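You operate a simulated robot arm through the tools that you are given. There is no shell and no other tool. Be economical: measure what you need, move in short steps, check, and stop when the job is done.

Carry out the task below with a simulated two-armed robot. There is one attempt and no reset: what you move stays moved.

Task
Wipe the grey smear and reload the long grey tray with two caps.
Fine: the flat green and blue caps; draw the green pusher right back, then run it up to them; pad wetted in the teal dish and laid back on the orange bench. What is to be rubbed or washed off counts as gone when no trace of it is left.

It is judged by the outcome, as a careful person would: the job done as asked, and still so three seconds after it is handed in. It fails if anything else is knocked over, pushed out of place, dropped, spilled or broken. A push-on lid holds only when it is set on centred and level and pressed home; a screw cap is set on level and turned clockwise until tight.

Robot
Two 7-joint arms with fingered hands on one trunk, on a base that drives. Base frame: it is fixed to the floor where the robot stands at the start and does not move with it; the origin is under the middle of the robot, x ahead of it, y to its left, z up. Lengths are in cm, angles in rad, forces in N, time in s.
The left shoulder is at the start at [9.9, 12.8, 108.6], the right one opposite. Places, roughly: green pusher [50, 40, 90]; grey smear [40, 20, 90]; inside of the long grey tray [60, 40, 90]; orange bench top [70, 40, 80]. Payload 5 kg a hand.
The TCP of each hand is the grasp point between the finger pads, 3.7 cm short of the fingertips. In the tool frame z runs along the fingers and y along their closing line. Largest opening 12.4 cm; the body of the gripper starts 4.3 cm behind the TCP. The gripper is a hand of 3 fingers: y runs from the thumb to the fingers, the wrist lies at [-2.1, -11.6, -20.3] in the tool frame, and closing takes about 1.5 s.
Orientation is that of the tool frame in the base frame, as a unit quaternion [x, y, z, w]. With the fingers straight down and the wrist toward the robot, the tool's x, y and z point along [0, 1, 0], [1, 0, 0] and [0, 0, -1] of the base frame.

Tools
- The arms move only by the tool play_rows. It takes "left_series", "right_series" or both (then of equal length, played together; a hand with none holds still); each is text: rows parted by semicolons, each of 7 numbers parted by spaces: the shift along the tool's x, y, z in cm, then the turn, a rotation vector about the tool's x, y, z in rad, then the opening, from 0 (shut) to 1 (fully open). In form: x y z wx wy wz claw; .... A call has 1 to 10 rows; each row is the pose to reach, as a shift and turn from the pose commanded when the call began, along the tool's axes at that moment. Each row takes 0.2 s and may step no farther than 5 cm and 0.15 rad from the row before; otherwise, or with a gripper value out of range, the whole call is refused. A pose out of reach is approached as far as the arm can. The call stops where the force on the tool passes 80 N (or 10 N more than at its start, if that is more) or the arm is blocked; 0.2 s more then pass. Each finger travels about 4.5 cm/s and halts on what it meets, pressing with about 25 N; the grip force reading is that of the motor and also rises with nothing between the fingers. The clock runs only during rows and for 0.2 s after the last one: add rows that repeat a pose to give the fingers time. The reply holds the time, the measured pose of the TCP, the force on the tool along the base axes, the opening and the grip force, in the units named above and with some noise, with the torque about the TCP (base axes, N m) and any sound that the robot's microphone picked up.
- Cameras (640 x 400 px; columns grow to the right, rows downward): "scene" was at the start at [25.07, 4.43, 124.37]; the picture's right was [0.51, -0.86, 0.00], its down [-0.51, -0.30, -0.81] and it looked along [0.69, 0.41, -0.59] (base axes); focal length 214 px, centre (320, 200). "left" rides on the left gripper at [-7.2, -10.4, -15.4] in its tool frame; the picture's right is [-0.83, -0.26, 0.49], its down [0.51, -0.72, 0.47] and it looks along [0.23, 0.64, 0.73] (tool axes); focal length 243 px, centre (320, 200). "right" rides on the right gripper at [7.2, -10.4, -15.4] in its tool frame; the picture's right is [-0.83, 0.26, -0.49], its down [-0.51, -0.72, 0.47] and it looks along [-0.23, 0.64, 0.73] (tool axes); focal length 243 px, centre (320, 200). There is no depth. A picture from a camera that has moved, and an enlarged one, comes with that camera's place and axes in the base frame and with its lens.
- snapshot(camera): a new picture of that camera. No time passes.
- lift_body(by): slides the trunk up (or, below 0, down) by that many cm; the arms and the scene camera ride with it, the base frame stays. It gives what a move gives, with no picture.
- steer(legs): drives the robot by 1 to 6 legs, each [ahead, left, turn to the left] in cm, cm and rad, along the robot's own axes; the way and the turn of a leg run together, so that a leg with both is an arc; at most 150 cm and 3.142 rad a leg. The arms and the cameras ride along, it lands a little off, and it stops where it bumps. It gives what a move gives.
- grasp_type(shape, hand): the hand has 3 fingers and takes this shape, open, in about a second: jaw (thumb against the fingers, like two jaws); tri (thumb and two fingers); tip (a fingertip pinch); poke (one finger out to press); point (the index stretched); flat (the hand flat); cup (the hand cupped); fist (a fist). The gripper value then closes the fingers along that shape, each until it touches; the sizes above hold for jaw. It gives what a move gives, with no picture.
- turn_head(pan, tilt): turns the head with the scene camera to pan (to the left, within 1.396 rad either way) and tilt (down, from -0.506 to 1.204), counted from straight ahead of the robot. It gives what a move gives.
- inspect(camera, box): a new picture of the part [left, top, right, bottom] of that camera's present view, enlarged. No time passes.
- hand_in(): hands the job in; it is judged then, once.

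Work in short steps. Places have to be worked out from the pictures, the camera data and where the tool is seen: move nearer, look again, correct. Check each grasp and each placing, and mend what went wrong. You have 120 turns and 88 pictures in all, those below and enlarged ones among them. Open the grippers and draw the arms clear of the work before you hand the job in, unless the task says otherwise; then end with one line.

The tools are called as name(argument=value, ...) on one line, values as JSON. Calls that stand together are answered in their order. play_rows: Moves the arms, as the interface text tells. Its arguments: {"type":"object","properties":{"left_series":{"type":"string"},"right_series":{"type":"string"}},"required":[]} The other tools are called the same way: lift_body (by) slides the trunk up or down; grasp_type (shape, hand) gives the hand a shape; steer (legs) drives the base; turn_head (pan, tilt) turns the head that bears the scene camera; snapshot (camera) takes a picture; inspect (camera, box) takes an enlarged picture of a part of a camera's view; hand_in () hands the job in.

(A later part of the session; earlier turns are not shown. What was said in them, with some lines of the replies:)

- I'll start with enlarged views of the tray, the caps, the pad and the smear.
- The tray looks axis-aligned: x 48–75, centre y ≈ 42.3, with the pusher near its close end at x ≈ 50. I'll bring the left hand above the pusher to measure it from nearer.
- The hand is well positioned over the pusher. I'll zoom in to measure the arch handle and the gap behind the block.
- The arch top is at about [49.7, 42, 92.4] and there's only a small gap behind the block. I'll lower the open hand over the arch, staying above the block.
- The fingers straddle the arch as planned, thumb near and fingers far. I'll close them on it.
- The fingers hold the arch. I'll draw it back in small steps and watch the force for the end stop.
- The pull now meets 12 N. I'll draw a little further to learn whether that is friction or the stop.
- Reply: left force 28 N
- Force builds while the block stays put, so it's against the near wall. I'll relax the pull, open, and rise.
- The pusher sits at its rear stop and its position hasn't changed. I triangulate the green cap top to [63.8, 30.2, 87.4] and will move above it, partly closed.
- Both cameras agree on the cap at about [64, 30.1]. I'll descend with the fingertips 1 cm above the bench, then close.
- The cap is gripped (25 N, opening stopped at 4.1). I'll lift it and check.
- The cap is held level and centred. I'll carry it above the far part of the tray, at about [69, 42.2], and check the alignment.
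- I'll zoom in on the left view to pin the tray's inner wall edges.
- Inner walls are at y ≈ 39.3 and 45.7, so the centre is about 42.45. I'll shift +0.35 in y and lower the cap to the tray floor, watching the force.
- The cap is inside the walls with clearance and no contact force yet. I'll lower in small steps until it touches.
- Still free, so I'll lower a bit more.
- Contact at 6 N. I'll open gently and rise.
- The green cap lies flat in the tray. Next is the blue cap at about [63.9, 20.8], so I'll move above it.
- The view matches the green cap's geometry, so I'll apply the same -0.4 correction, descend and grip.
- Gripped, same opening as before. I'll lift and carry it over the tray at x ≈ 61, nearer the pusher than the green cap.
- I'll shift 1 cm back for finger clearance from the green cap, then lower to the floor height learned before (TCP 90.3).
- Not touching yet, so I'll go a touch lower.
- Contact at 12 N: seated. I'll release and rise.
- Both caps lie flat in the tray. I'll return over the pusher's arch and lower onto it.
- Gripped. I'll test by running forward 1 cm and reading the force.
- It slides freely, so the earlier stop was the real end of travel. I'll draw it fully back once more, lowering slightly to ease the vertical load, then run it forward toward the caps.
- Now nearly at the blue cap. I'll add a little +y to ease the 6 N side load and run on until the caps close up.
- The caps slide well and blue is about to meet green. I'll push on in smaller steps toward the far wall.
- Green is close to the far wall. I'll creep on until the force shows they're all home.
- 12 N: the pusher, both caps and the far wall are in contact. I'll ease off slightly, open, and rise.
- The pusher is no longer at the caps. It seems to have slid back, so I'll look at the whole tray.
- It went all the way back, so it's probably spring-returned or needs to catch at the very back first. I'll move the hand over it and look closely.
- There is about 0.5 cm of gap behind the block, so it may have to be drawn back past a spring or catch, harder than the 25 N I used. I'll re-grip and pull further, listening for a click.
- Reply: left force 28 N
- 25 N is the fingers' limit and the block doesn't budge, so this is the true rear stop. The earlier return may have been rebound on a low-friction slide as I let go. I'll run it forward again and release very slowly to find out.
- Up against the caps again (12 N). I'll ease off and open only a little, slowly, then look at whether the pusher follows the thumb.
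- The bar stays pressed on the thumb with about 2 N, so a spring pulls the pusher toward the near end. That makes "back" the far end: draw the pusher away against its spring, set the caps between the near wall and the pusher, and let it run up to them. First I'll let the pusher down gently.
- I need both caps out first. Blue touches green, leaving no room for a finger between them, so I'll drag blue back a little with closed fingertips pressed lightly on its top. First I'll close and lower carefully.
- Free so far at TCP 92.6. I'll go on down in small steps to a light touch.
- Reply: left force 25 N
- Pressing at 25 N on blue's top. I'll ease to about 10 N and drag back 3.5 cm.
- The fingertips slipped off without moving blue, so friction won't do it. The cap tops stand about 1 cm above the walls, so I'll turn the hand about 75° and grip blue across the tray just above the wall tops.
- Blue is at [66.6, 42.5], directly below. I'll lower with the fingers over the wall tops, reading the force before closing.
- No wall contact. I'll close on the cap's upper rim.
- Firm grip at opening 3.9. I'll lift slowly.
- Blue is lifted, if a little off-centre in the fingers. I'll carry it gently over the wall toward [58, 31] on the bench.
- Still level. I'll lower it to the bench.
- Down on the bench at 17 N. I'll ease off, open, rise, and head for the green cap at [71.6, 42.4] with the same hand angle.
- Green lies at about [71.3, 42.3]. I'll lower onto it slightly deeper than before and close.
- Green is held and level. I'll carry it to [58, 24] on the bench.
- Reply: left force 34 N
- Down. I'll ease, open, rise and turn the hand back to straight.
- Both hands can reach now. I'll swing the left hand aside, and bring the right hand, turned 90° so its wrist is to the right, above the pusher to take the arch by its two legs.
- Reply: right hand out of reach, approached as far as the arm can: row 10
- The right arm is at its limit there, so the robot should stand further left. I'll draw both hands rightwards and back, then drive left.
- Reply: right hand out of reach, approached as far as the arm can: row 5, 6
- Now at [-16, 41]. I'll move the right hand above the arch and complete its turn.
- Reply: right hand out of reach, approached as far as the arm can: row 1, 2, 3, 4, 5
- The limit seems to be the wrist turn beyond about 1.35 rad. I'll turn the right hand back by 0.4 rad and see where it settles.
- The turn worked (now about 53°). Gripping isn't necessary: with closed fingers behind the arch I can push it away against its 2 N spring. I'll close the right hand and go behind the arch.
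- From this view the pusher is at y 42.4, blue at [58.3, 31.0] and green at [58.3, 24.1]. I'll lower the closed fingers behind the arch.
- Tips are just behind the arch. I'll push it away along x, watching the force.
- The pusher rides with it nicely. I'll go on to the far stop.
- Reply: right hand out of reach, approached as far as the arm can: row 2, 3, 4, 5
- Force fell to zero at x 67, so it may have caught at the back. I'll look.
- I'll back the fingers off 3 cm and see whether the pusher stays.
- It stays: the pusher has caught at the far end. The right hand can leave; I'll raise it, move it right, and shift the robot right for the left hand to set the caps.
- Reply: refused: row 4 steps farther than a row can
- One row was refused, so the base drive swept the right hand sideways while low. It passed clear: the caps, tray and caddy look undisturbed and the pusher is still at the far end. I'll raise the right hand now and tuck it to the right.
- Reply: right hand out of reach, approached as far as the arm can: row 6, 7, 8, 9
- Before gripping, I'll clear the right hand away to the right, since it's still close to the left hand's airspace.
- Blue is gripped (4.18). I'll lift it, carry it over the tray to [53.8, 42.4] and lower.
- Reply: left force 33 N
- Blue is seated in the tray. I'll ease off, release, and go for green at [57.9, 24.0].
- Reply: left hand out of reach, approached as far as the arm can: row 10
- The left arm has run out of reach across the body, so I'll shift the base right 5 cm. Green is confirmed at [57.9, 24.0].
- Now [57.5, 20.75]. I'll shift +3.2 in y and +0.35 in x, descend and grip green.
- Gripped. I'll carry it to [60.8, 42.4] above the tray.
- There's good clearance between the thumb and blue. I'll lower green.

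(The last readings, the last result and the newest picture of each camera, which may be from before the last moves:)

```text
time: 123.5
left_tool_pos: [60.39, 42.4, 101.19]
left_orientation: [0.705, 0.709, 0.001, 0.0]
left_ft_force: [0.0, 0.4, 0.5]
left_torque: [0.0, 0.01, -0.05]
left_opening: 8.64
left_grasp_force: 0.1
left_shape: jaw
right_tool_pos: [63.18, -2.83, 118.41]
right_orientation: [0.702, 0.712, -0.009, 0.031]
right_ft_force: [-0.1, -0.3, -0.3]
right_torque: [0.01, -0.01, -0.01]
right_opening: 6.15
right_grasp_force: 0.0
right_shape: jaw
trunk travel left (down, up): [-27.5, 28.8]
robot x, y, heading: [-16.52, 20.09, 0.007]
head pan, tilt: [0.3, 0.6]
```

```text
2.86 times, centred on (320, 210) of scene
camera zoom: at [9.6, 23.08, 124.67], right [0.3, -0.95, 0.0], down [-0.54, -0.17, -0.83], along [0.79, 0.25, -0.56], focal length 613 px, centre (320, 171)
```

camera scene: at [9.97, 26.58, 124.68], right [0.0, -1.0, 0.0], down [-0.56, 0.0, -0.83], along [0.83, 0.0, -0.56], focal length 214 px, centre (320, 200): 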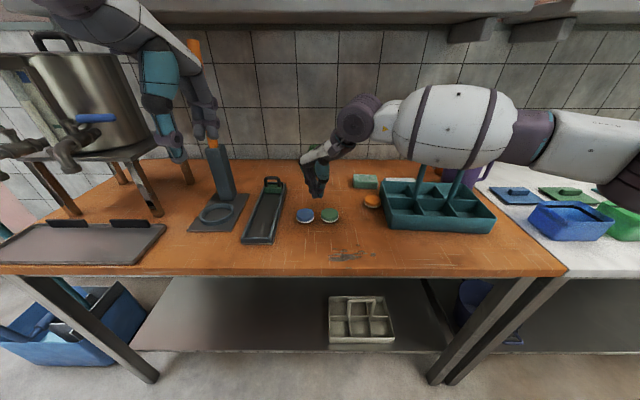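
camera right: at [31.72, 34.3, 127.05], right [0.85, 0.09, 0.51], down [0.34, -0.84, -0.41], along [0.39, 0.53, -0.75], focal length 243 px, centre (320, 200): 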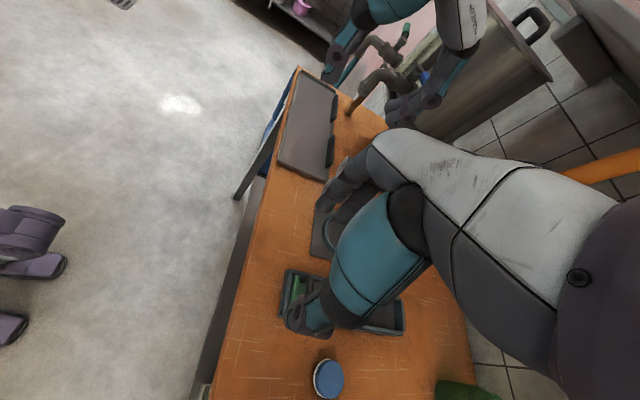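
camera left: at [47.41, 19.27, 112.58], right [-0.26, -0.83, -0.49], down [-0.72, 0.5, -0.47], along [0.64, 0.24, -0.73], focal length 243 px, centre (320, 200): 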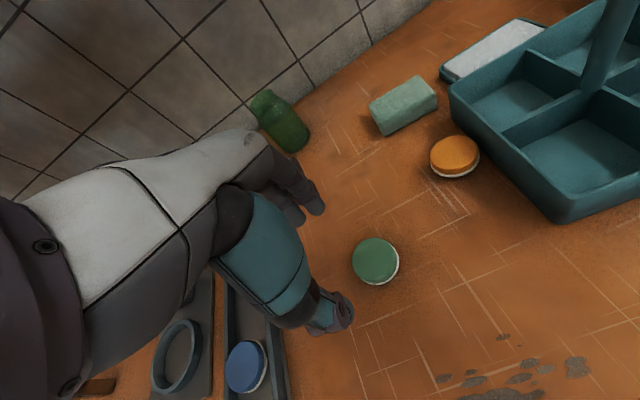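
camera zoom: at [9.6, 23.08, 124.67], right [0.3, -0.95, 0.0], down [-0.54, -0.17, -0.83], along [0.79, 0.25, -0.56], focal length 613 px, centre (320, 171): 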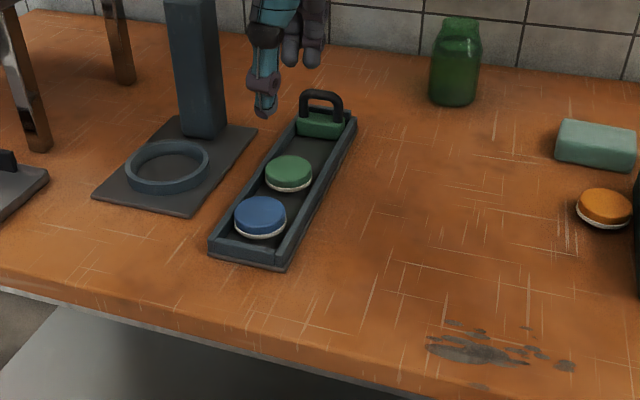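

Everything is in order: blue and green are in the near part and the pusher is caught at the far end, with its arch near [70.8, 42.2]. I'll go over the arch and grip it.

play_rows(left_series="-0.1 3.5 0 0 0 0 0.75; -0.2 7 0 0 0 0 0.75; -0.2 10.4 0 0 0 0 0.75; -0.2 10.4 4 0 0 0 0.75; -0.2 10.4 7 0 0 0 0.75; -0.2 10.4 8.2 0 0 0 0.75; -0.2 10.4 8.2 0 0 0 0.75")

play_rows(left_series="0 0 0 0 0 0 0.4; 0 0 0 0 0 0 0.2; 0 0 0 0 0 0 0; 0 0 0 0 0 0 0; 0 0 0 0 0 0 0; 0 0 0 0 0 0 0; 0 0 0 0 0 0 0; 0 0 0 0 0 0 0")

play_rows(left_series="0 -0.5 0 0 0 0 0; 0 -1 0 0 0 0 0; 0 -1.5 0 0 0 0 0; 0 -2 0 0 0 0 0; 0 -2 0 0 0 0 0")

inspect(camera="scene", box=[270, 150, 350, 230])

```text
time: 125.1
left_tool_pos: [71.02, 42.45, 92.9]
left_orientation: [0.705, 0.71, 0.0, 0.0]
left_ft_force: [-0.5, -0.7, 0.0]
left_torque: [-0.01, 0.01, 0.02]
left_opening: 9.28
left_grasp_force: 0.0
left_shape: jaw
right_tool_pos: [63.22, -2.8, 118.52]
right_orientation: [0.702, 0.712, -0.009, 0.031]
right_ft_force: [-0.6, 0.0, -0.8]
right_torque: [0.0, 0.02, -0.04]
right_opening: 6.14
right_grasp_force: 0.0
right_shape: jaw
trunk travel left (down, up): [-27.5, 28.8]
robot x, y, heading: [-16.48, 19.98, 0.004]
head pan, tilt: [0.3, 0.6]
```

```text
time: 126.9
left_tool_pos: [71.09, 42.29, 92.82]
left_orientation: [0.704, 0.71, -0.001, 0.0]
left_ft_force: [-0.8, -0.1, -6.4]
left_torque: [0.02, -0.06, -0.03]
left_opening: 0.55
left_grasp_force: 25.1
left_shape: jaw
right_tool_pos: [63.33, -2.82, 118.28]
right_orientation: [0.702, 0.712, -0.01, 0.03]
right_ft_force: [0.4, -0.4, -0.5]
right_torque: [-0.02, 0.0, 0.0]
right_opening: 6.19
right_grasp_force: 0.0
right_shape: jaw
trunk travel left (down, up): [-27.5, 28.8]
robot x, y, heading: [-16.54, 20.28, 0.013]
head pan, tilt: [0.3, 0.6]
```

```text
time: 128.1
left_tool_pos: [69.21, 42.28, 92.82]
left_orientation: [0.704, 0.71, 0.0, -0.001]
left_ft_force: [-3.1, -2.2, -14.1]
left_torque: [0.01, 0.13, -0.04]
left_opening: 0.52
left_grasp_force: 25.4
left_shape: jaw
right_tool_pos: [63.41, -2.85, 118.47]
right_orientation: [0.701, 0.712, -0.01, 0.031]
right_ft_force: [-0.2, 0.1, -0.4]
right_torque: [-0.02, 0.0, 0.02]
right_opening: 6.16
right_grasp_force: 0.1
right_shape: jaw
trunk travel left (down, up): [-27.5, 28.8]
robot x, y, heading: [-16.5, 20.22, 0.008]
head pan, tilt: [0.3, 0.6]
```

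```text
5.00 times, centred on (310, 190) of scene
camera zoom: at [9.73, 23.1, 124.64], right [0.3, -0.95, 0.0], down [-0.54, -0.17, -0.82], along [0.79, 0.25, -0.57], focal length 1072 px, centre (370, 250)
```

zoom: 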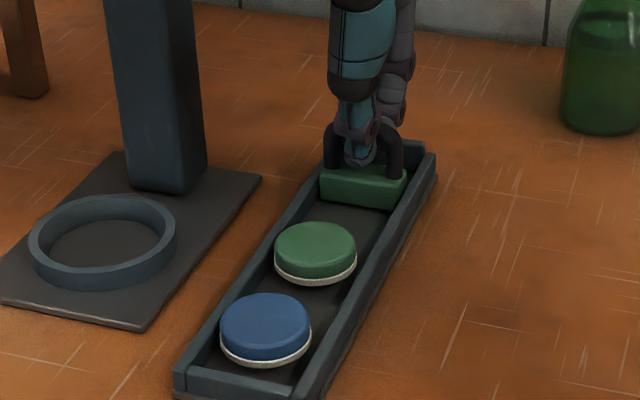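

It runs freely. I'll bring it up to the caps and watch the force.

play_rows(left_series="0 -0.8 0.2 0 0 0 0; 0 -1.6 0.2 0 0 0 0; 0 -2.4 0.2 0 0 0 0; 0 -3.2 0.2 0 0 0 0; 0 -4 0.2 0 0 0 0; 0 -4.8 0.2 0 0 0 0; 0 -5.6 0.2 0 0 0 0; 0 -6.4 0.2 0 0 0 0; 0 -7 0.2 0 0 0 0; 0 -7 0.2 0 0 0 0")

play_rows(left_series="0 -0.4 0 0 0 0 0; 0 -0.8 0 0 0 0 0; 0 -1.2 0 0 0 0 0; 0 -1.2 0 0 0 0 0")

inspect(camera="scene", box=[270, 150, 350, 230])

```text
time: 130.3
left_tool_pos: [61.98, 42.37, 92.86]
left_orientation: [0.704, 0.71, 0.0, 0.0]
left_ft_force: [-1.9, 1.7, -9.2]
left_torque: [0.06, 0.02, 0.0]
left_opening: 0.52
left_grasp_force: 24.9
left_shape: jaw
right_tool_pos: [63.43, -2.85, 118.37]
right_orientation: [0.701, 0.712, -0.009, 0.031]
right_ft_force: [-0.2, 0.0, -0.5]
right_torque: [0.02, -0.02, 0.05]
right_opening: 6.16
right_grasp_force: 0.1
right_shape: jaw
trunk travel left (down, up): [-27.5, 28.8]
robot x, y, heading: [-16.49, 20.27, 0.006]
head pan, tilt: [0.3, 0.6]
```

```text
time: 131.3
left_tool_pos: [60.99, 42.3, 92.78]
left_orientation: [0.704, 0.71, 0.001, 0.0]
left_ft_force: [-2.2, 2.8, -7.5]
left_torque: [0.13, 0.02, 0.04]
left_opening: 0.53
left_grasp_force: 25.2
left_shape: jaw
right_tool_pos: [63.33, -2.77, 118.29]
right_orientation: [0.701, 0.713, -0.009, 0.031]
right_ft_force: [-0.6, -0.9, -0.2]
right_torque: [0.01, -0.01, 0.01]
right_opening: 6.18
right_grasp_force: 0.0
right_shape: jaw
trunk travel left (down, up): [-27.5, 28.8]
robot x, y, heading: [-16.22, 19.95, 0.005]
head pan, tilt: [0.3, 0.6]
```

```text
5.00 times, centred on (310, 190) of scene
camera zoom: at [9.64, 23.15, 124.66], right [0.3, -0.95, 0.0], down [-0.54, -0.17, -0.82], along [0.79, 0.25, -0.57], focal length 1072 px, centre (370, 250)
```

zoom: 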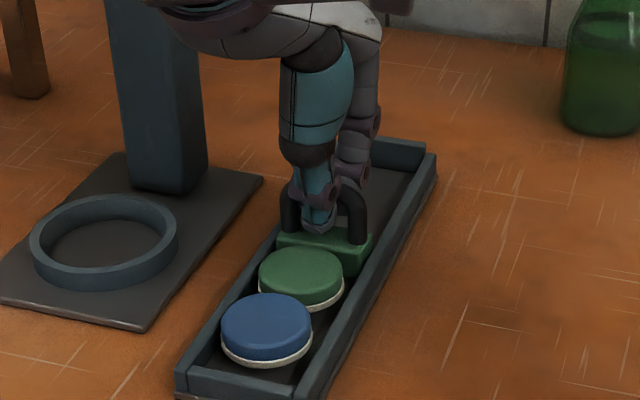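

Green has nearly met blue. I'll creep on until they're seated against the near wall.

play_rows(left_series="0 -0.3 0 0 0 0 0; 0 -0.6 0 0 0 0 0; 0 -0.9 0 0 0 0 0; 0 -1.2 0 0 0 0 0; 0 -1.5 0 0 0 0 0; 0 -1.5 0 0 0 0 0")

```text
time: 132.7
left_tool_pos: [59.32, 42.27, 92.75]
left_orientation: [0.705, 0.709, -0.001, -0.001]
left_ft_force: [-2.0, 1.1, -6.1]
left_torque: [0.04, 0.03, -0.04]
left_opening: 0.53
left_grasp_force: 25.0
left_shape: jaw
right_tool_pos: [63.27, -2.87, 118.51]
right_orientation: [0.702, 0.712, -0.009, 0.031]
right_ft_force: [-0.2, 0.0, 0.1]
right_torque: [-0.02, -0.03, -0.01]
right_opening: 6.17
right_grasp_force: 0.1
right_shape: jaw
trunk travel left (down, up): [-27.5, 28.8]
robot x, y, heading: [-16.24, 20.42, 0.004]
head pan, tilt: [0.3, 0.6]
```

play_rows(left_series="0 -0.25 0 0 0 0 0; 0 -0.5 0 0 0 0 0; 0 -0.7 0 0 0 0 0; 0 -0.7 0 0 0 0 0")

```text
time: 133.7
left_tool_pos: [58.96, 42.32, 92.82]
left_orientation: [0.705, 0.709, 0.0, 0.0]
left_ft_force: [17.3, 3.1, -3.7]
left_torque: [0.14, -0.46, -0.01]
left_opening: 0.61
left_grasp_force: 24.5
left_shape: jaw
right_tool_pos: [63.52, -2.8, 118.32]
right_orientation: [0.701, 0.712, -0.011, 0.031]
right_ft_force: [-0.6, -0.2, 0.2]
right_torque: [0.03, 0.04, 0.02]
right_opening: 6.2
right_grasp_force: 0.1
right_shape: jaw
trunk travel left (down, up): [-27.5, 28.8]
robot x, y, heading: [-16.47, 19.93, 0.006]
head pan, tilt: [0.3, 0.6]
```

All packed home. I'll ease off, open, and rise; the spring should hold it against the caps.

play_rows(left_series="0 0.3 0 0 0 0 0; 0 0.3 0 0 0 0 0.1; 0 0.3 0 0 0 0 0.2; 0 0.3 0 0 0 0 0.35; 0 0.3 0 0 0 0 0.4; 0 0.3 -3 0 0 0 0.4; 0 0.3 -7.5 0 0 0 0.4; 0 0.3 -12 0 0 0 0.6; 0 0.3 -16 0 0 0 0.6")

inspect(camera="scene", box=[240, 140, 480, 300])

```text
time: 135.7
left_tool_pos: [58.85, 42.02, 108.81]
left_orientation: [0.705, 0.71, 0.0, 0.001]
left_ft_force: [0.1, 0.6, 0.7]
left_torque: [0.03, -0.03, -0.01]
left_opening: 7.4
left_grasp_force: 0.0
left_shape: jaw
right_tool_pos: [63.15, -2.82, 118.48]
right_orientation: [0.702, 0.712, -0.009, 0.031]
right_ft_force: [-0.1, -0.4, 0.3]
right_torque: [-0.01, -0.03, 0.0]
right_opening: 6.15
right_grasp_force: 0.1
right_shape: jaw
trunk travel left (down, up): [-27.5, 28.8]
robot x, y, heading: [-16.37, 19.82, 0.006]
head pan, tilt: [0.3, 0.6]
```

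```text
2.50 times, centred on (360, 220) of scene
camera zoom: at [9.48, 23.05, 124.7], right [0.3, -0.95, 0.0], down [-0.54, -0.17, -0.83], along [0.79, 0.25, -0.56], focal length 536 px, centre (220, 150)
```

zoom: 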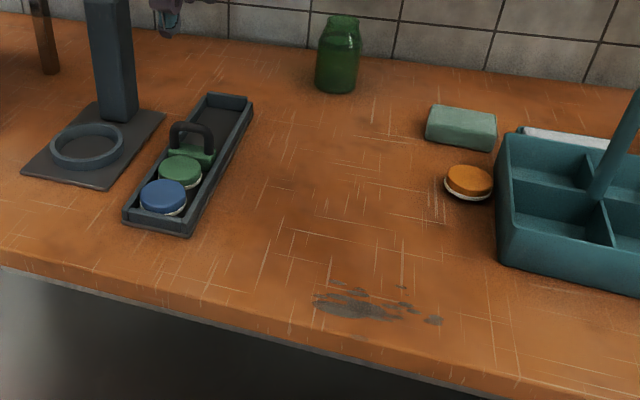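

The tray is loaded with blue and green and the sprung pusher holding them. Next the pad: I'll drive right so the left hand can reach the pad (about [78, 11]) and the teal dish, keeping clear of the caddy's handle.

play_rows(left_series="0 0 -4 0 0 0 0.7; 0 0 -6 0 0 0 0.75")

steer(legs=[[0, -28, 0], [8, 0, 0]])

snapshot(camera="left")

```text
time: 136.3
left_tool_pos: [58.82, 42.14, 114.85]
left_orientation: [0.705, 0.709, 0.0, 0.0]
left_ft_force: [-0.1, 1.1, -0.2]
left_torque: [0.0, -0.01, 0.0]
left_opening: 9.28
left_grasp_force: 0.1
left_shape: jaw
right_tool_pos: [63.19, -2.8, 118.51]
right_orientation: [0.702, 0.711, -0.01, 0.031]
right_ft_force: [0.1, 0.5, -0.2]
right_torque: [0.0, 0.03, 0.01]
right_opening: 6.16
right_grasp_force: 0.0
right_shape: jaw
trunk travel left (down, up): [-27.5, 28.8]
robot x, y, heading: [-16.24, 20.36, 0.006]
head pan, tilt: [0.3, 0.6]
```

```text
time: 138.9
left_tool_pos: [66.67, 14.12, 114.85]
left_orientation: [0.704, 0.71, 0.001, 0.001]
left_ft_force: [-0.8, -0.1, 0.5]
left_torque: [0.02, 0.0, 0.01]
left_opening: 9.26
left_grasp_force: 0.1
left_shape: jaw
right_tool_pos: [70.88, -30.82, 118.52]
right_orientation: [0.701, 0.712, -0.01, 0.032]
right_ft_force: [0.4, 0.2, 0.9]
right_torque: [-0.01, -0.01, 0.03]
right_opening: 6.17
right_grasp_force: 0.2
right_shape: jaw
trunk travel left (down, up): [-27.5, 28.8]
robot x, y, heading: [-8.81, -7.78, 0.006]
head pan, tilt: [0.3, 0.6]
```

```text
10 pictures are left
camera left: at [56.17, 6.88, 130.19], right [-0.25, -0.83, -0.49], down [-0.72, 0.5, -0.47], along [0.64, 0.24, -0.73], focal length 243 px, centre (320, 200)
```

left: 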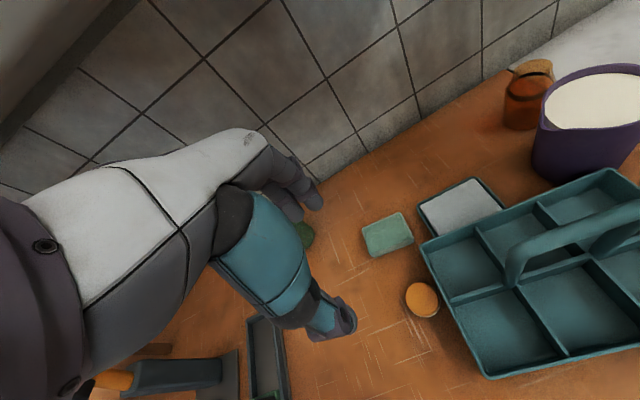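

The pad is at about [77.1, 10.4] (long side along y) and the dish is at [76.2, -2.9], larger than the pad. I'll go above the pad.

play_rows(left_series="-0.7 2 2 0 0 0 0.8; -1.4 4 5 0 0 0 0.8; -2.1 6 8 0 0 0 0.8; -2.8 8 11 0 0 0 0.8; -3.6 10.4 13.5 0 0 0 0.8; -3.6 10.4 17 0 0 0 0.8; -3.6 10.4 19 0 0 0 0.8")

snapshot(camera="left")

```text
time: 140.5
left_tool_pos: [77.23, 10.88, 95.58]
left_orientation: [0.705, 0.709, 0.001, 0.0]
left_ft_force: [-0.3, -0.1, -0.2]
left_torque: [0.01, 0.01, 0.0]
left_opening: 9.88
left_grasp_force: 0.1
left_shape: jaw
right_tool_pos: [71.16, -30.88, 118.46]
right_orientation: [0.701, 0.712, -0.01, 0.031]
right_ft_force: [0.6, -0.3, -0.4]
right_torque: [0.02, 0.03, 0.01]
right_opening: 6.16
right_grasp_force: 0.0
right_shape: jaw
trunk travel left (down, up): [-27.5, 28.8]
robot x, y, heading: [-8.75, -7.54, 0.01]
head pan, tilt: [0.3, 0.6]
```

```text
9 pictures are left
camera left: at [66.77, 3.5, 110.91], right [-0.26, -0.83, -0.49], down [-0.73, 0.5, -0.47], along [0.64, 0.24, -0.73], focal length 243 px, centre (320, 200)
```

left: 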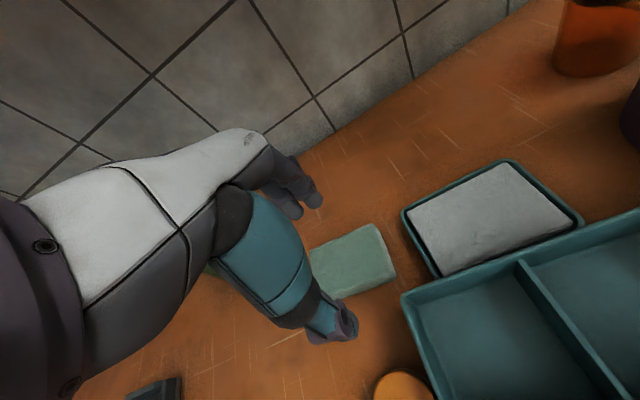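

Pad centre is refined to [77.4, 10.0]. I'll descend and grip its upper half.

play_rows(left_series="-0.8 0.2 2.5 0 0 0 0.8; -0.8 0.2 4.7 0 0 0 0.8; -0.8 0.2 5.2 0 0 0 0.8; -0.8 0.2 5.2 0 0 0 0.5; -0.8 0.2 5.2 0 0 0 0.3; -0.8 0.2 5.2 0 0 0 0.2; -0.8 0.2 5.2 0 0 0 0.2; -0.8 0.2 5.2 0 0 0 0.2; -0.8 0.2 5.2 0 0 0 0.2")

play_rows(left_series="0 0 -2 0 0 0 0.15; 0 0 -4.5 0 0 0 0.15; 0 0 -6 0 0 0 0.15; 0 0 -6 0 0 0 0.15")

snapshot(camera="left")

```text
time: 142.5
left_tool_pos: [77.35, 9.94, 90.6]
left_orientation: [0.704, 0.71, 0.001, 0.0]
left_ft_force: [0.1, 0.5, 0.4]
left_torque: [-0.01, 0.02, -0.01]
left_opening: 5.45
left_grasp_force: 24.3
left_shape: jaw
right_tool_pos: [71.12, -30.85, 118.42]
right_orientation: [0.702, 0.711, -0.009, 0.03]
right_ft_force: [-0.1, 0.4, -0.6]
right_torque: [-0.03, -0.02, -0.02]
right_opening: 6.17
right_grasp_force: 0.0
right_shape: jaw
trunk travel left (down, up): [-27.5, 28.8]
robot x, y, heading: [-8.74, -7.75, 0.005]
head pan, tilt: [0.3, 0.6]
```

```text
time: 143.5
left_tool_pos: [77.46, 9.89, 96.53]
left_orientation: [0.705, 0.709, 0.0, 0.0]
left_ft_force: [-0.1, 0.7, 0.9]
left_torque: [-0.01, 0.01, 0.06]
left_opening: 5.48
left_grasp_force: 24.5
left_shape: jaw
right_tool_pos: [71.12, -30.98, 118.47]
right_orientation: [0.702, 0.711, -0.01, 0.031]
right_ft_force: [-0.8, 0.3, -0.5]
right_torque: [-0.01, -0.04, -0.04]
right_opening: 6.18
right_grasp_force: 0.0
right_shape: jaw
trunk travel left (down, up): [-27.5, 28.8]
robot x, y, heading: [-8.54, -7.56, 0.008]
head pan, tilt: [0.3, 0.6]
```

```text
8 pictures are left
camera left: at [67.05, 2.54, 111.83], right [-0.26, -0.83, -0.49], down [-0.73, 0.5, -0.47], along [0.64, 0.24, -0.73], focal length 243 px, centre (320, 200)
```

left: 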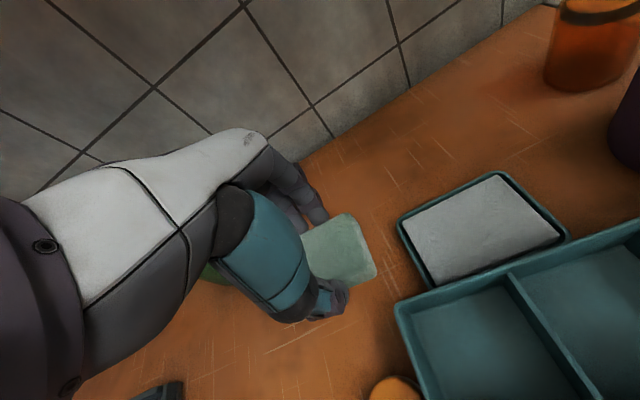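

The pad is held well and the dish centre is [75.7, -3.2]. I'll carry the pad over the dish, biased +0.5 in x to keep the thumb clear of the caddy wall, then lower.

play_rows(left_series="-2.2 -0.2 0 0 0 0 0.15; -4.5 -0.4 0 0 0 0 0.15; -6.8 -0.7 0 0 0 0 0.15; -9.1 -0.9 0 0 0 0 0.15; -11.2 -1.1 0 0 0 0 0.15; -12.9 -1.2 0 0 0 0 0.15; -12.9 -1.2 0 0 0 0 0.15; -12.9 -1.2 2 0 0 0 0.15; -12.9 -1.2 3 0 0 0 0.15; -12.9 -1.2 3 0 0 0 0.15")

snapshot(camera="left")

```text
time: 145.7
left_tool_pos: [76.27, -3.2, 93.65]
left_orientation: [0.705, 0.71, 0.0, 0.0]
left_ft_force: [0.1, -0.5, -0.3]
left_torque: [0.01, 0.0, 0.04]
left_opening: 5.47
left_grasp_force: 24.4
left_shape: jaw
right_tool_pos: [71.09, -30.87, 118.49]
right_orientation: [0.702, 0.712, -0.01, 0.031]
right_ft_force: [-0.1, 0.8, 0.3]
right_torque: [0.0, 0.01, 0.01]
right_opening: 6.17
right_grasp_force: 0.1
right_shape: jaw
trunk travel left (down, up): [-27.5, 28.8]
robot x, y, heading: [-8.43, -7.74, 0.008]
head pan, tilt: [0.3, 0.6]
```

```text
7 pictures are left
camera left: at [65.86, -10.38, 108.98], right [-0.26, -0.83, -0.49], down [-0.72, 0.5, -0.47], along [0.64, 0.24, -0.73], focal length 243 px, centre (320, 200)
```

left: 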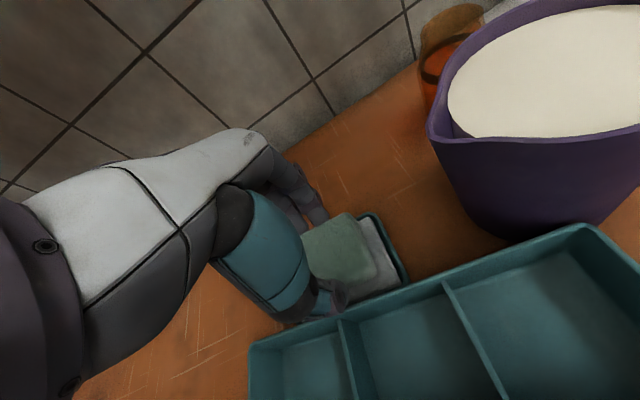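

The pad is over the dish. I'll lower in small steps until it presses on the wet surface.

play_rows(left_series="-0.5 0 0.4 0 0 0 0.15; -0.5 0 0.8 0 0 0 0.15; -0.5 0 1.2 0 0 0 0.15; -0.5 0 1.2 0 0 0 0.15")

```text
time: 146.7
left_tool_pos: [76.29, -3.65, 92.49]
left_orientation: [0.704, 0.71, 0.0, 0.0]
left_ft_force: [-0.1, 0.7, 0.0]
left_torque: [-0.02, -0.04, 0.0]
left_opening: 5.47
left_grasp_force: 24.8
left_shape: jaw
right_tool_pos: [71.14, -30.79, 118.51]
right_orientation: [0.701, 0.712, -0.009, 0.031]
right_ft_force: [0.3, 0.4, 0.3]
right_torque: [-0.01, 0.0, 0.0]
right_opening: 6.18
right_grasp_force: 0.1
right_shape: jaw
trunk travel left (down, up): [-27.5, 28.8]
robot x, y, heading: [-8.23, -7.77, 0.012]
head pan, tilt: [0.3, 0.6]
```

play_rows(left_series="0 0 0.3 0 0 0 0.15; 0 0 0.6 0 0 0 0.15; 0 0 0.6 0 0 0 0.15")

```text
time: 147.5
left_tool_pos: [76.19, -3.5, 92.11]
left_orientation: [0.705, 0.709, 0.002, 0.003]
left_ft_force: [5.1, 0.2, 26.5]
left_torque: [0.01, -0.14, -0.01]
left_opening: 5.53
left_grasp_force: 25.1
left_shape: jaw
right_tool_pos: [70.86, -30.83, 118.68]
right_orientation: [0.702, 0.712, -0.009, 0.032]
right_ft_force: [0.9, -0.5, 0.3]
right_torque: [-0.02, 0.0, -0.02]
right_opening: 6.14
right_grasp_force: 0.0
right_shape: jaw
trunk travel left (down, up): [-27.5, 28.8]
robot x, y, heading: [-8.34, -7.79, 0.008]
head pan, tilt: [0.3, 0.6]
```

Pressed on the wet surface at 26 N. I'll ease off a bit, hold for a second so it soaks, then lift and check.

play_rows(left_series="0 0 -0.2 0 0 0 0.15; 0 0 -0.2 0 0 0 0.15; 0 0 -0.2 0 0 0 0.15; 0 0 -0.2 0 0 0 0.15; 0 0 -0.2 0 0 0 0.15; 0 0 -0.2 0 0 0 0.15; 0 0 -2 0 0 0 0.15; 0 0 -5 0 0 0 0.15; 3 0 -8 0 0 0 0.15; 3 0 -8 0 0 0 0.15")

snapshot(camera="left")

```text
time: 149.7
left_tool_pos: [76.4, -0.6, 99.65]
left_orientation: [0.705, 0.71, -0.001, 0.0]
left_ft_force: [0.8, 1.1, -1.0]
left_torque: [0.0, 0.02, 0.0]
left_opening: 5.51
left_grasp_force: 25.1
left_shape: jaw
right_tool_pos: [71.14, -30.89, 118.4]
right_orientation: [0.702, 0.712, -0.01, 0.03]
right_ft_force: [0.8, -0.1, -0.3]
right_torque: [0.05, 0.02, 0.0]
right_opening: 6.2
right_grasp_force: 0.1
right_shape: jaw
trunk travel left (down, up): [-27.5, 28.8]
robot x, y, heading: [-8.61, -7.56, 0.012]
head pan, tilt: [0.3, 0.6]
```

```text
6 pictures are left
camera left: at [65.99, -7.81, 114.94], right [-0.26, -0.83, -0.49], down [-0.73, 0.5, -0.47], along [0.64, 0.24, -0.73], focal length 243 px, centre (320, 200)
```

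left: 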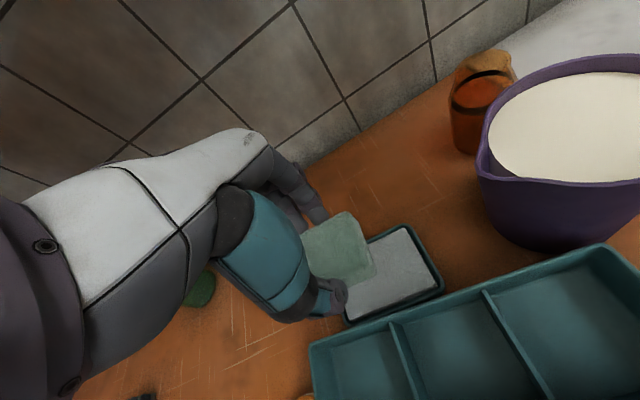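

The pad was pressed flat on the wet surface. Now to the smear, at x 40–49 and y 13–25 by my measure. I'll raise the pad high, then drive left and back.

play_rows(left_series="1 0 -4 0 0 0 0.15; 2 0 -8.5 0 0 0 0.15; 3 0 -13 0 0 0 0.15; 3 0 -13 0 0 0 0.15")

steer(legs=[[0, 12, 0], [-17, 0, 0]])

turn_head(pan=0.25, tilt=0.75)

```text
time: 150.7
left_tool_pos: [76.17, 2.67, 112.61]
left_orientation: [0.705, 0.71, -0.001, -0.001]
left_ft_force: [-0.1, 0.4, -1.3]
left_torque: [-0.01, 0.0, -0.01]
left_opening: 5.5
left_grasp_force: 25.0
left_shape: jaw
right_tool_pos: [71.06, -30.8, 118.46]
right_orientation: [0.702, 0.712, -0.01, 0.032]
right_ft_force: [-0.1, 0.4, 0.3]
right_torque: [0.03, 0.02, 0.0]
right_opening: 6.15
right_grasp_force: 0.2
right_shape: jaw
trunk travel left (down, up): [-27.5, 28.8]
robot x, y, heading: [-8.47, -7.53, 0.007]
head pan, tilt: [0.3, 0.6]
```

```text
time: 153.0
left_tool_pos: [59.51, 14.83, 112.53]
left_orientation: [0.704, 0.711, -0.001, 0.0]
left_ft_force: [-0.2, 0.5, -0.9]
left_torque: [-0.01, 0.05, 0.0]
left_opening: 5.5
left_grasp_force: 24.6
left_shape: jaw
right_tool_pos: [54.49, -18.79, 118.38]
right_orientation: [0.7, 0.713, -0.011, 0.03]
right_ft_force: [-0.2, -0.4, -0.6]
right_torque: [0.03, 0.03, 0.03]
right_opening: 6.16
right_grasp_force: 0.0
right_shape: jaw
trunk travel left (down, up): [-27.5, 28.8]
robot x, y, heading: [-24.94, 4.21, 0.014]
head pan, tilt: [0.3, 0.6]
```

```text
time: 153.7
left_tool_pos: [59.26, 14.64, 112.66]
left_orientation: [0.703, 0.711, 0.001, -0.001]
left_ft_force: [-0.2, -0.1, 0.1]
left_torque: [-0.02, 0.01, 0.01]
left_opening: 5.5
left_grasp_force: 25.0
left_shape: jaw
right_tool_pos: [54.24, -18.8, 118.42]
right_orientation: [0.701, 0.713, -0.009, 0.031]
right_ft_force: [0.4, -0.1, 0.5]
right_torque: [0.02, 0.01, -0.02]
right_opening: 6.16
right_grasp_force: 0.1
right_shape: jaw
trunk travel left (down, up): [-27.5, 28.8]
robot x, y, heading: [-25.69, 4.25, 0.008]
head pan, tilt: [0.25, 0.75]
```

I'll take one close look to fix the smear's extent from here.

inspect(camera="scene", box=[240, 120, 400, 220])

```text
4.00 times, centred on (320, 170) of scene
camera zoom: at [0.0, 6.42, 123.41], right [0.26, -0.97, 0.0], down [-0.66, -0.18, -0.73], along [0.71, 0.19, -0.68], focal length 858 px, centre (320, 320)
```

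zoom: 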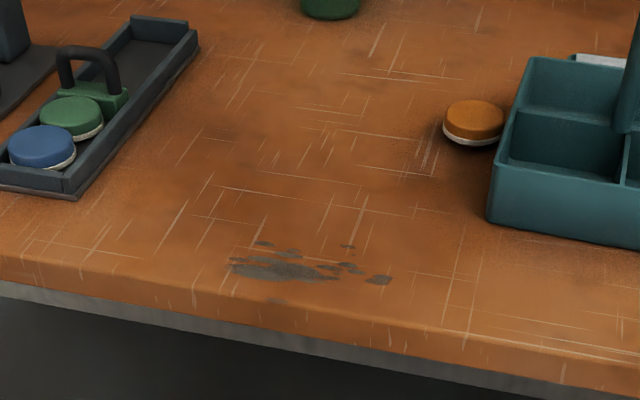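

The smear's extent is confirmed: x 41–48.5, y 13–25. I'll bring the pad down at [47, 14].

play_rows(left_series="0 -2.2 3.5 0 0 0 0.15; -0.2 -4.4 7 0 0 0 0.15; -0.4 -6.6 10.5 0 0 0 0.15; -0.6 -8.8 14 0 0 0 0.15; -0.6 -11 17.5 0 0 0 0.15; -0.6 -12.3 20 0 0 0 0.15; -0.6 -12.3 21 0 0 0 0.15; -0.6 -12.3 21 0 0 0 0.15")

play_rows(left_series="0 0 0.4 0 0 0 0.15; 0 0 0.8 0 0 0 0.15; 0 0 1.1 0 0 0 0.15; 0 0 1.1 0 0 0 0.15")

```text
time: 155.5
left_tool_pos: [47.06, 14.1, 91.61]
left_orientation: [0.704, 0.711, 0.0, 0.0]
left_ft_force: [0.4, -0.1, -0.3]
left_torque: [0.02, 0.0, 0.02]
left_opening: 5.48
left_grasp_force: 25.0
left_shape: jaw
right_tool_pos: [54.28, -18.67, 118.42]
right_orientation: [0.7, 0.713, -0.01, 0.031]
right_ft_force: [-0.2, -0.6, 0.5]
right_torque: [-0.02, 0.0, -0.02]
right_opening: 6.17
right_grasp_force: 0.0
right_shape: jaw
trunk travel left (down, up): [-27.5, 28.8]
robot x, y, heading: [-25.29, 3.99, 0.011]
head pan, tilt: [0.25, 0.75]
```

```text
time: 156.5
left_tool_pos: [47.11, 14.1, 90.44]
left_orientation: [0.704, 0.71, 0.0, 0.0]
left_ft_force: [-1.0, 0.4, 1.6]
left_torque: [0.02, -0.05, -0.01]
left_opening: 5.48
left_grasp_force: 24.4
left_shape: jaw
right_tool_pos: [54.25, -18.79, 118.45]
right_orientation: [0.7, 0.713, -0.009, 0.031]
right_ft_force: [0.5, -0.7, -0.1]
right_torque: [-0.03, -0.03, 0.01]
right_opening: 6.17
right_grasp_force: 0.1
right_shape: jaw
trunk travel left (down, up): [-27.5, 28.8]
robot x, y, heading: [-25.39, 4.02, 0.014]
head pan, tilt: [0.25, 0.75]
```

The pad has just touched. I'll press about 10 N and make the first stroke toward +y.

play_rows(left_series="0 0 0.25 0 0 0 0.1; 1.2 0 0.25 0 0 0 0.1; 2.6 0 0.25 0 0 0 0.1; 4 0 0.25 0 0 0 0.1; 5.4 0 0.25 0 0 0 0.1; 6.8 0 0.25 0 0 0 0.1; 8.2 0 0.25 0 0 0 0.1; 9.6 0 0.25 0 0 0 0.1; 11 0 0.25 0 0 0 0.1; 11 -2 0.25 0 0 0 0.1")

play_rows(left_series="-1.2 0 0 0 0 0 0.1; -2.6 0 0 0 0 0 0.1; -4 0 0 0 0 0 0.1; -5.4 0 0 0 0 0 0.1; -6.8 0 0 0 0 0 0.1; -8.2 0 0 0 0 0 0.1; -9.6 0 0 0 0 0 0.1; -11 0 0 0 0 0 0.1; -11 -1 0 0 0 0 0.1; -11 -2 0 0 0 0 0.1")

play_rows(left_series="1.2 0 0 0 0 0 0.1; 2.6 0 0 0 0 0 0.1; 4 0 0 0 0 0 0.1; 5.4 0 0 0 0 0 0.1; 6.8 0 0 0 0 0 0.1; 8.2 0 0 0 0 0 0.1; 9.6 0 0 0 0 0 0.1; 11 0 0 0 0 0 0.1; 11 1 0 0 0 0 0.1; 11 2.5 0 0 0 0 0.1")

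play_rows(left_series="-1.2 0 0 0 0 0 0.1; -2.6 0 0 0 0 0 0.1; -4 0 0 0 0 0 0.1; -5.4 0 0 0 0 0 0.1; -6.8 0 0 0 0 0 0.1; -8.2 0 0 0 0 0 0.1; -9.6 0 0 0 0 0 0.1; -11 0 0 0 0 0 0.1; -11 3 -3 0 0 0 0.1; -11 7 -5 0 0 0 0.1")

inspect(camera="scene", box=[240, 120, 400, 220])

```text
time: 158.7
left_tool_pos: [44.85, 25.07, 90.39]
left_orientation: [0.702, 0.712, 0.001, 0.0]
left_ft_force: [6.2, 0.9, 15.2]
left_torque: [0.01, -0.29, 0.05]
left_opening: 5.59
left_grasp_force: 25.1
left_shape: jaw
right_tool_pos: [54.12, -18.77, 118.47]
right_orientation: [0.699, 0.714, -0.008, 0.032]
right_ft_force: [0.4, -0.3, 0.3]
right_torque: [0.0, 0.01, -0.01]
right_opening: 6.17
right_grasp_force: 0.0
right_shape: jaw
trunk travel left (down, up): [-27.5, 28.8]
robot x, y, heading: [-25.27, 4.08, 0.009]
head pan, tilt: [0.25, 0.75]
```

```text
time: 160.9
left_tool_pos: [42.85, 13.83, 90.44]
left_orientation: [0.703, 0.711, 0.0, 0.002]
left_ft_force: [4.0, -0.7, 14.1]
left_torque: [-0.04, -0.18, -0.01]
left_opening: 5.57
left_grasp_force: 25.0
left_shape: jaw
right_tool_pos: [54.21, -18.66, 118.57]
right_orientation: [0.7, 0.713, -0.009, 0.031]
right_ft_force: [0.1, 0.2, 0.0]
right_torque: [-0.04, 0.0, 0.02]
right_opening: 6.15
right_grasp_force: 0.0
right_shape: jaw
trunk travel left (down, up): [-27.5, 28.8]
robot x, y, heading: [-25.47, 3.73, 0.011]
head pan, tilt: [0.25, 0.75]
```

```text
time: 163.1
left_tool_pos: [45.36, 25.14, 90.49]
left_orientation: [0.703, 0.712, -0.001, 0.0]
left_ft_force: [-3.5, 0.1, 10.6]
left_torque: [0.01, 0.11, 0.01]
left_opening: 5.5
left_grasp_force: 24.9
left_shape: jaw
right_tool_pos: [54.14, -18.72, 118.45]
right_orientation: [0.7, 0.714, -0.009, 0.031]
right_ft_force: [-0.8, 0.7, 0.3]
right_torque: [-0.01, 0.01, -0.01]
right_opening: 6.17
right_grasp_force: 0.0
right_shape: jaw
trunk travel left (down, up): [-27.5, 28.8]
robot x, y, heading: [-25.5, 4.17, 0.013]
head pan, tilt: [0.25, 0.75]
```

```text
time: 165.3
left_tool_pos: [52.6, 14.15, 95.12]
left_orientation: [0.703, 0.711, 0.0, -0.001]
left_ft_force: [-0.9, -0.5, 0.1]
left_torque: [-0.04, 0.02, -0.01]
left_opening: 5.47
left_grasp_force: 24.8
left_shape: jaw
right_tool_pos: [54.25, -18.6, 118.3]
right_orientation: [0.7, 0.713, -0.01, 0.03]
right_ft_force: [0.5, 1.0, 0.3]
right_torque: [-0.03, 0.03, 0.01]
right_opening: 6.19
right_grasp_force: 0.1
right_shape: jaw
trunk travel left (down, up): [-27.5, 28.8]
robot x, y, heading: [-25.25, 3.82, 0.008]
head pan, tilt: [0.25, 0.75]
```

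```text
4.00 times, centred on (320, 170) of scene
camera zoom: at [0.21, 6.43, 123.35], right [0.26, -0.97, 0.0], down [-0.66, -0.18, -0.73], along [0.71, 0.19, -0.68], focal length 858 px, centre (320, 320)
```

zoom: 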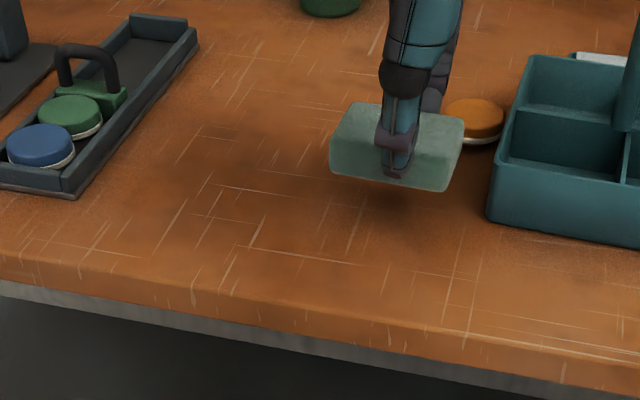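

The smear is completely gone. I'll raise the pad, drive forward, and lay it back on its original spot.

play_rows(left_series="0 0 -4.5 0 0 0 0.1; 0 0 -9 0 0 0 0.1; 0 0 -9 0 0 0 0.1")

steer(legs=[[17, 0, 0]])

```text
time: 166.1
left_tool_pos: [52.64, 14.15, 104.45]
left_orientation: [0.703, 0.711, 0.0, 0.0]
left_ft_force: [0.7, -0.6, 0.3]
left_torque: [-0.03, -0.02, 0.01]
left_opening: 5.51
left_grasp_force: 25.4
left_shape: jaw
right_tool_pos: [54.41, -18.69, 118.42]
right_orientation: [0.701, 0.713, -0.01, 0.03]
right_ft_force: [0.1, 0.2, -0.3]
right_torque: [-0.04, 0.01, -0.01]
right_opening: 6.17
right_grasp_force: 0.0
right_shape: jaw
trunk travel left (down, up): [-27.5, 28.8]
robot x, y, heading: [-25.55, 4.0, 0.013]
head pan, tilt: [0.25, 0.75]
```

```text
time: 167.5
left_tool_pos: [68.95, 14.35, 104.68]
left_orientation: [0.702, 0.713, 0.001, 0.0]
left_ft_force: [-0.3, 0.2, 0.4]
left_torque: [0.02, -0.01, 0.0]
left_opening: 5.48
left_grasp_force: 25.2
left_shape: jaw
right_tool_pos: [70.72, -18.32, 118.54]
right_orientation: [0.699, 0.715, -0.009, 0.031]
right_ft_force: [0.1, 0.0, -0.4]
right_torque: [0.04, -0.01, 0.02]
right_opening: 6.18
right_grasp_force: 0.1
right_shape: jaw
trunk travel left (down, up): [-27.5, 28.8]
robot x, y, heading: [-8.92, 4.19, 0.011]
head pan, tilt: [0.25, 0.75]
```

play_rows(left_series="-1.2 2.8 2 0 0 0 0.1; -2.4 5.6 4 0 0 0 0.1; -3.4 8.4 6 0 0 0 0.1; -3.4 8.4 9.5 0 0 0 0.1; -3.4 8.4 12.5 0 0 0 0.1; -3.4 8.4 13.5 0 0 0 0.1; -3.4 8.4 13.9 0 0 0 0.1; -3.4 8.4 13.9 0 0 0 0.1")

```text
time: 169.3
left_tool_pos: [77.65, 11.22, 90.74]
left_orientation: [0.702, 0.712, 0.0, 0.0]
left_ft_force: [0.5, 0.4, 0.4]
left_torque: [-0.01, 0.02, 0.04]
left_opening: 5.47
left_grasp_force: 24.7
left_shape: jaw
right_tool_pos: [70.99, -18.37, 118.48]
right_orientation: [0.699, 0.714, -0.01, 0.03]
right_ft_force: [0.0, 0.1, 0.0]
right_torque: [0.0, 0.0, 0.0]
right_opening: 6.17
right_grasp_force: 0.1
right_shape: jaw
trunk travel left (down, up): [-27.5, 28.8]
robot x, y, heading: [-8.7, 4.49, 0.014]
head pan, tilt: [0.25, 0.75]
```

Almost touching. I'll lower the last bit, open, and rise clear.

play_rows(left_series="0 0 0.2 0 0 0 0.1; 0 0 0.4 0 0 0 0.1; 0 0 0.4 0 0 0 0.3; 0 0 0.3 0 0 0 0.5; 0 0 0.3 0 0 0 0.65; 0 0 0.3 0 0 0 0.7; 0 0 -3.5 0 0 0 0.7; 0 0 -8 0 0 0 0.7; 0 0 -12.5 0 0 0 0.8; 0 0 -17 0 0 0 1")

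steer(legs=[[-16, 0, 0]])

snapshot(camera="scene")

```text
time: 171.5
left_tool_pos: [77.46, 11.89, 107.68]
left_orientation: [0.702, 0.712, -0.001, -0.001]
left_ft_force: [-0.7, 0.8, -0.5]
left_torque: [0.02, -0.03, 0.02]
left_opening: 12.34
left_grasp_force: 0.0
left_shape: jaw
left hand out of reach, approached as far as the arm can: row 10
right_tool_pos: [70.76, -18.23, 118.59]
right_orientation: [0.699, 0.714, -0.009, 0.032]
right_ft_force: [-0.9, -0.3, 0.3]
right_torque: [0.03, -0.02, -0.01]
right_opening: 6.15
right_grasp_force: 0.0
right_shape: jaw
trunk travel left (down, up): [-27.5, 28.8]
robot x, y, heading: [-9.15, 4.16, 0.018]
head pan, tilt: [0.25, 0.75]
```

```text
time: 172.9
left_tool_pos: [62.19, 11.78, 107.52]
left_orientation: [0.702, 0.713, 0.0, 0.0]
left_ft_force: [-0.3, -0.2, 0.0]
left_torque: [0.03, 0.01, -0.02]
left_opening: 12.37
left_grasp_force: 0.2
left_shape: jaw
right_tool_pos: [55.53, -18.27, 118.36]
right_orientation: [0.698, 0.715, -0.011, 0.031]
right_ft_force: [-0.5, -0.4, -1.2]
right_torque: [0.01, -0.02, -0.02]
right_opening: 6.18
right_grasp_force: 0.0
right_shape: jaw
trunk travel left (down, up): [-27.5, 28.8]
robot x, y, heading: [-24.6, 4.56, 0.018]
head pan, tilt: [0.25, 0.75]
```

```text
3 pictures are left
camera scene: at [1.26, 6.51, 123.33], right [0.26, -0.97, 0.0], down [-0.66, -0.18, -0.73], along [0.7, 0.19, -0.68], focal length 214 px, centre (320, 200)
```

scene: 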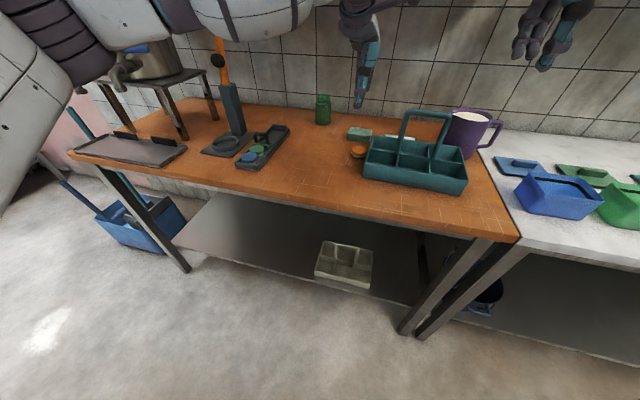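

All in place from here. I'll do one last close check of the tray, the wiped area and the pad.

inspect(camera="scene", box=[225, 110, 385, 215])

play_rows(left_series="0 0 -4 0 0 0 1; 0 0 -8 0 0 0 1", right_series="0 0 0 0 0 0 0.8; 0 0 0 0 0 0 1")

```text
3.81 times, centred on (305, 162) of scene
camera zoom: at [1.26, 6.51, 123.33], right [0.26, -0.97, 0.0], down [-0.66, -0.18, -0.73], along [0.7, 0.19, -0.68], focal length 817 px, centre (377, 343)
```

zoom: 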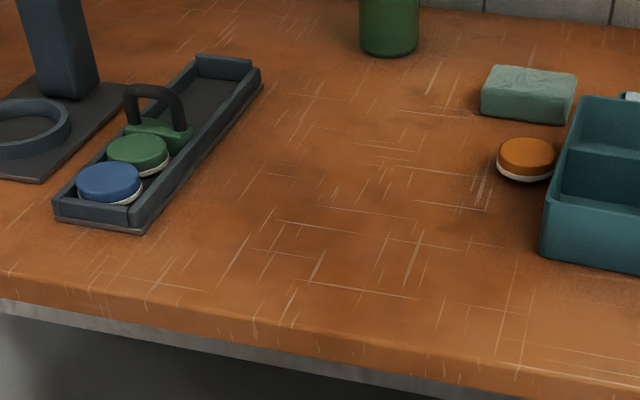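

```text
time: 173.5
left_tool_pos: [61.84, 13.95, 116.1]
left_orientation: [0.701, 0.713, 0.0, -0.001]
left_ft_force: [-0.5, 0.7, 0.4]
left_torque: [0.02, -0.05, -0.02]
left_opening: 12.35
left_grasp_force: 0.0
left_shape: jaw
left hand out of reach, approached as far as the arm can: row 1, 2
right_tool_pos: [55.29, -18.35, 118.53]
right_orientation: [0.698, 0.715, -0.009, 0.032]
right_ft_force: [0.5, -0.2, 0.3]
right_torque: [-0.02, -0.03, -0.03]
right_opening: 11.25
right_grasp_force: 0.1
right_shape: jaw
trunk travel left (down, up): [-27.5, 28.8]
robot x, y, heading: [-24.41, 4.12, 0.017]
head pan, tilt: [0.25, 0.75]
```

The smear is gone, the caps and pusher are set, the pad is back on the bench, and both grippers are open and clear. I'm handing in.

hand_in()

```text
The job is handed in.
```

I wiped the smear away with the wetted pad and laid the pad back on the orange bench. The blue and green caps are in the long grey tray, with the sprung green pusher run up against them, and the job is handed in.
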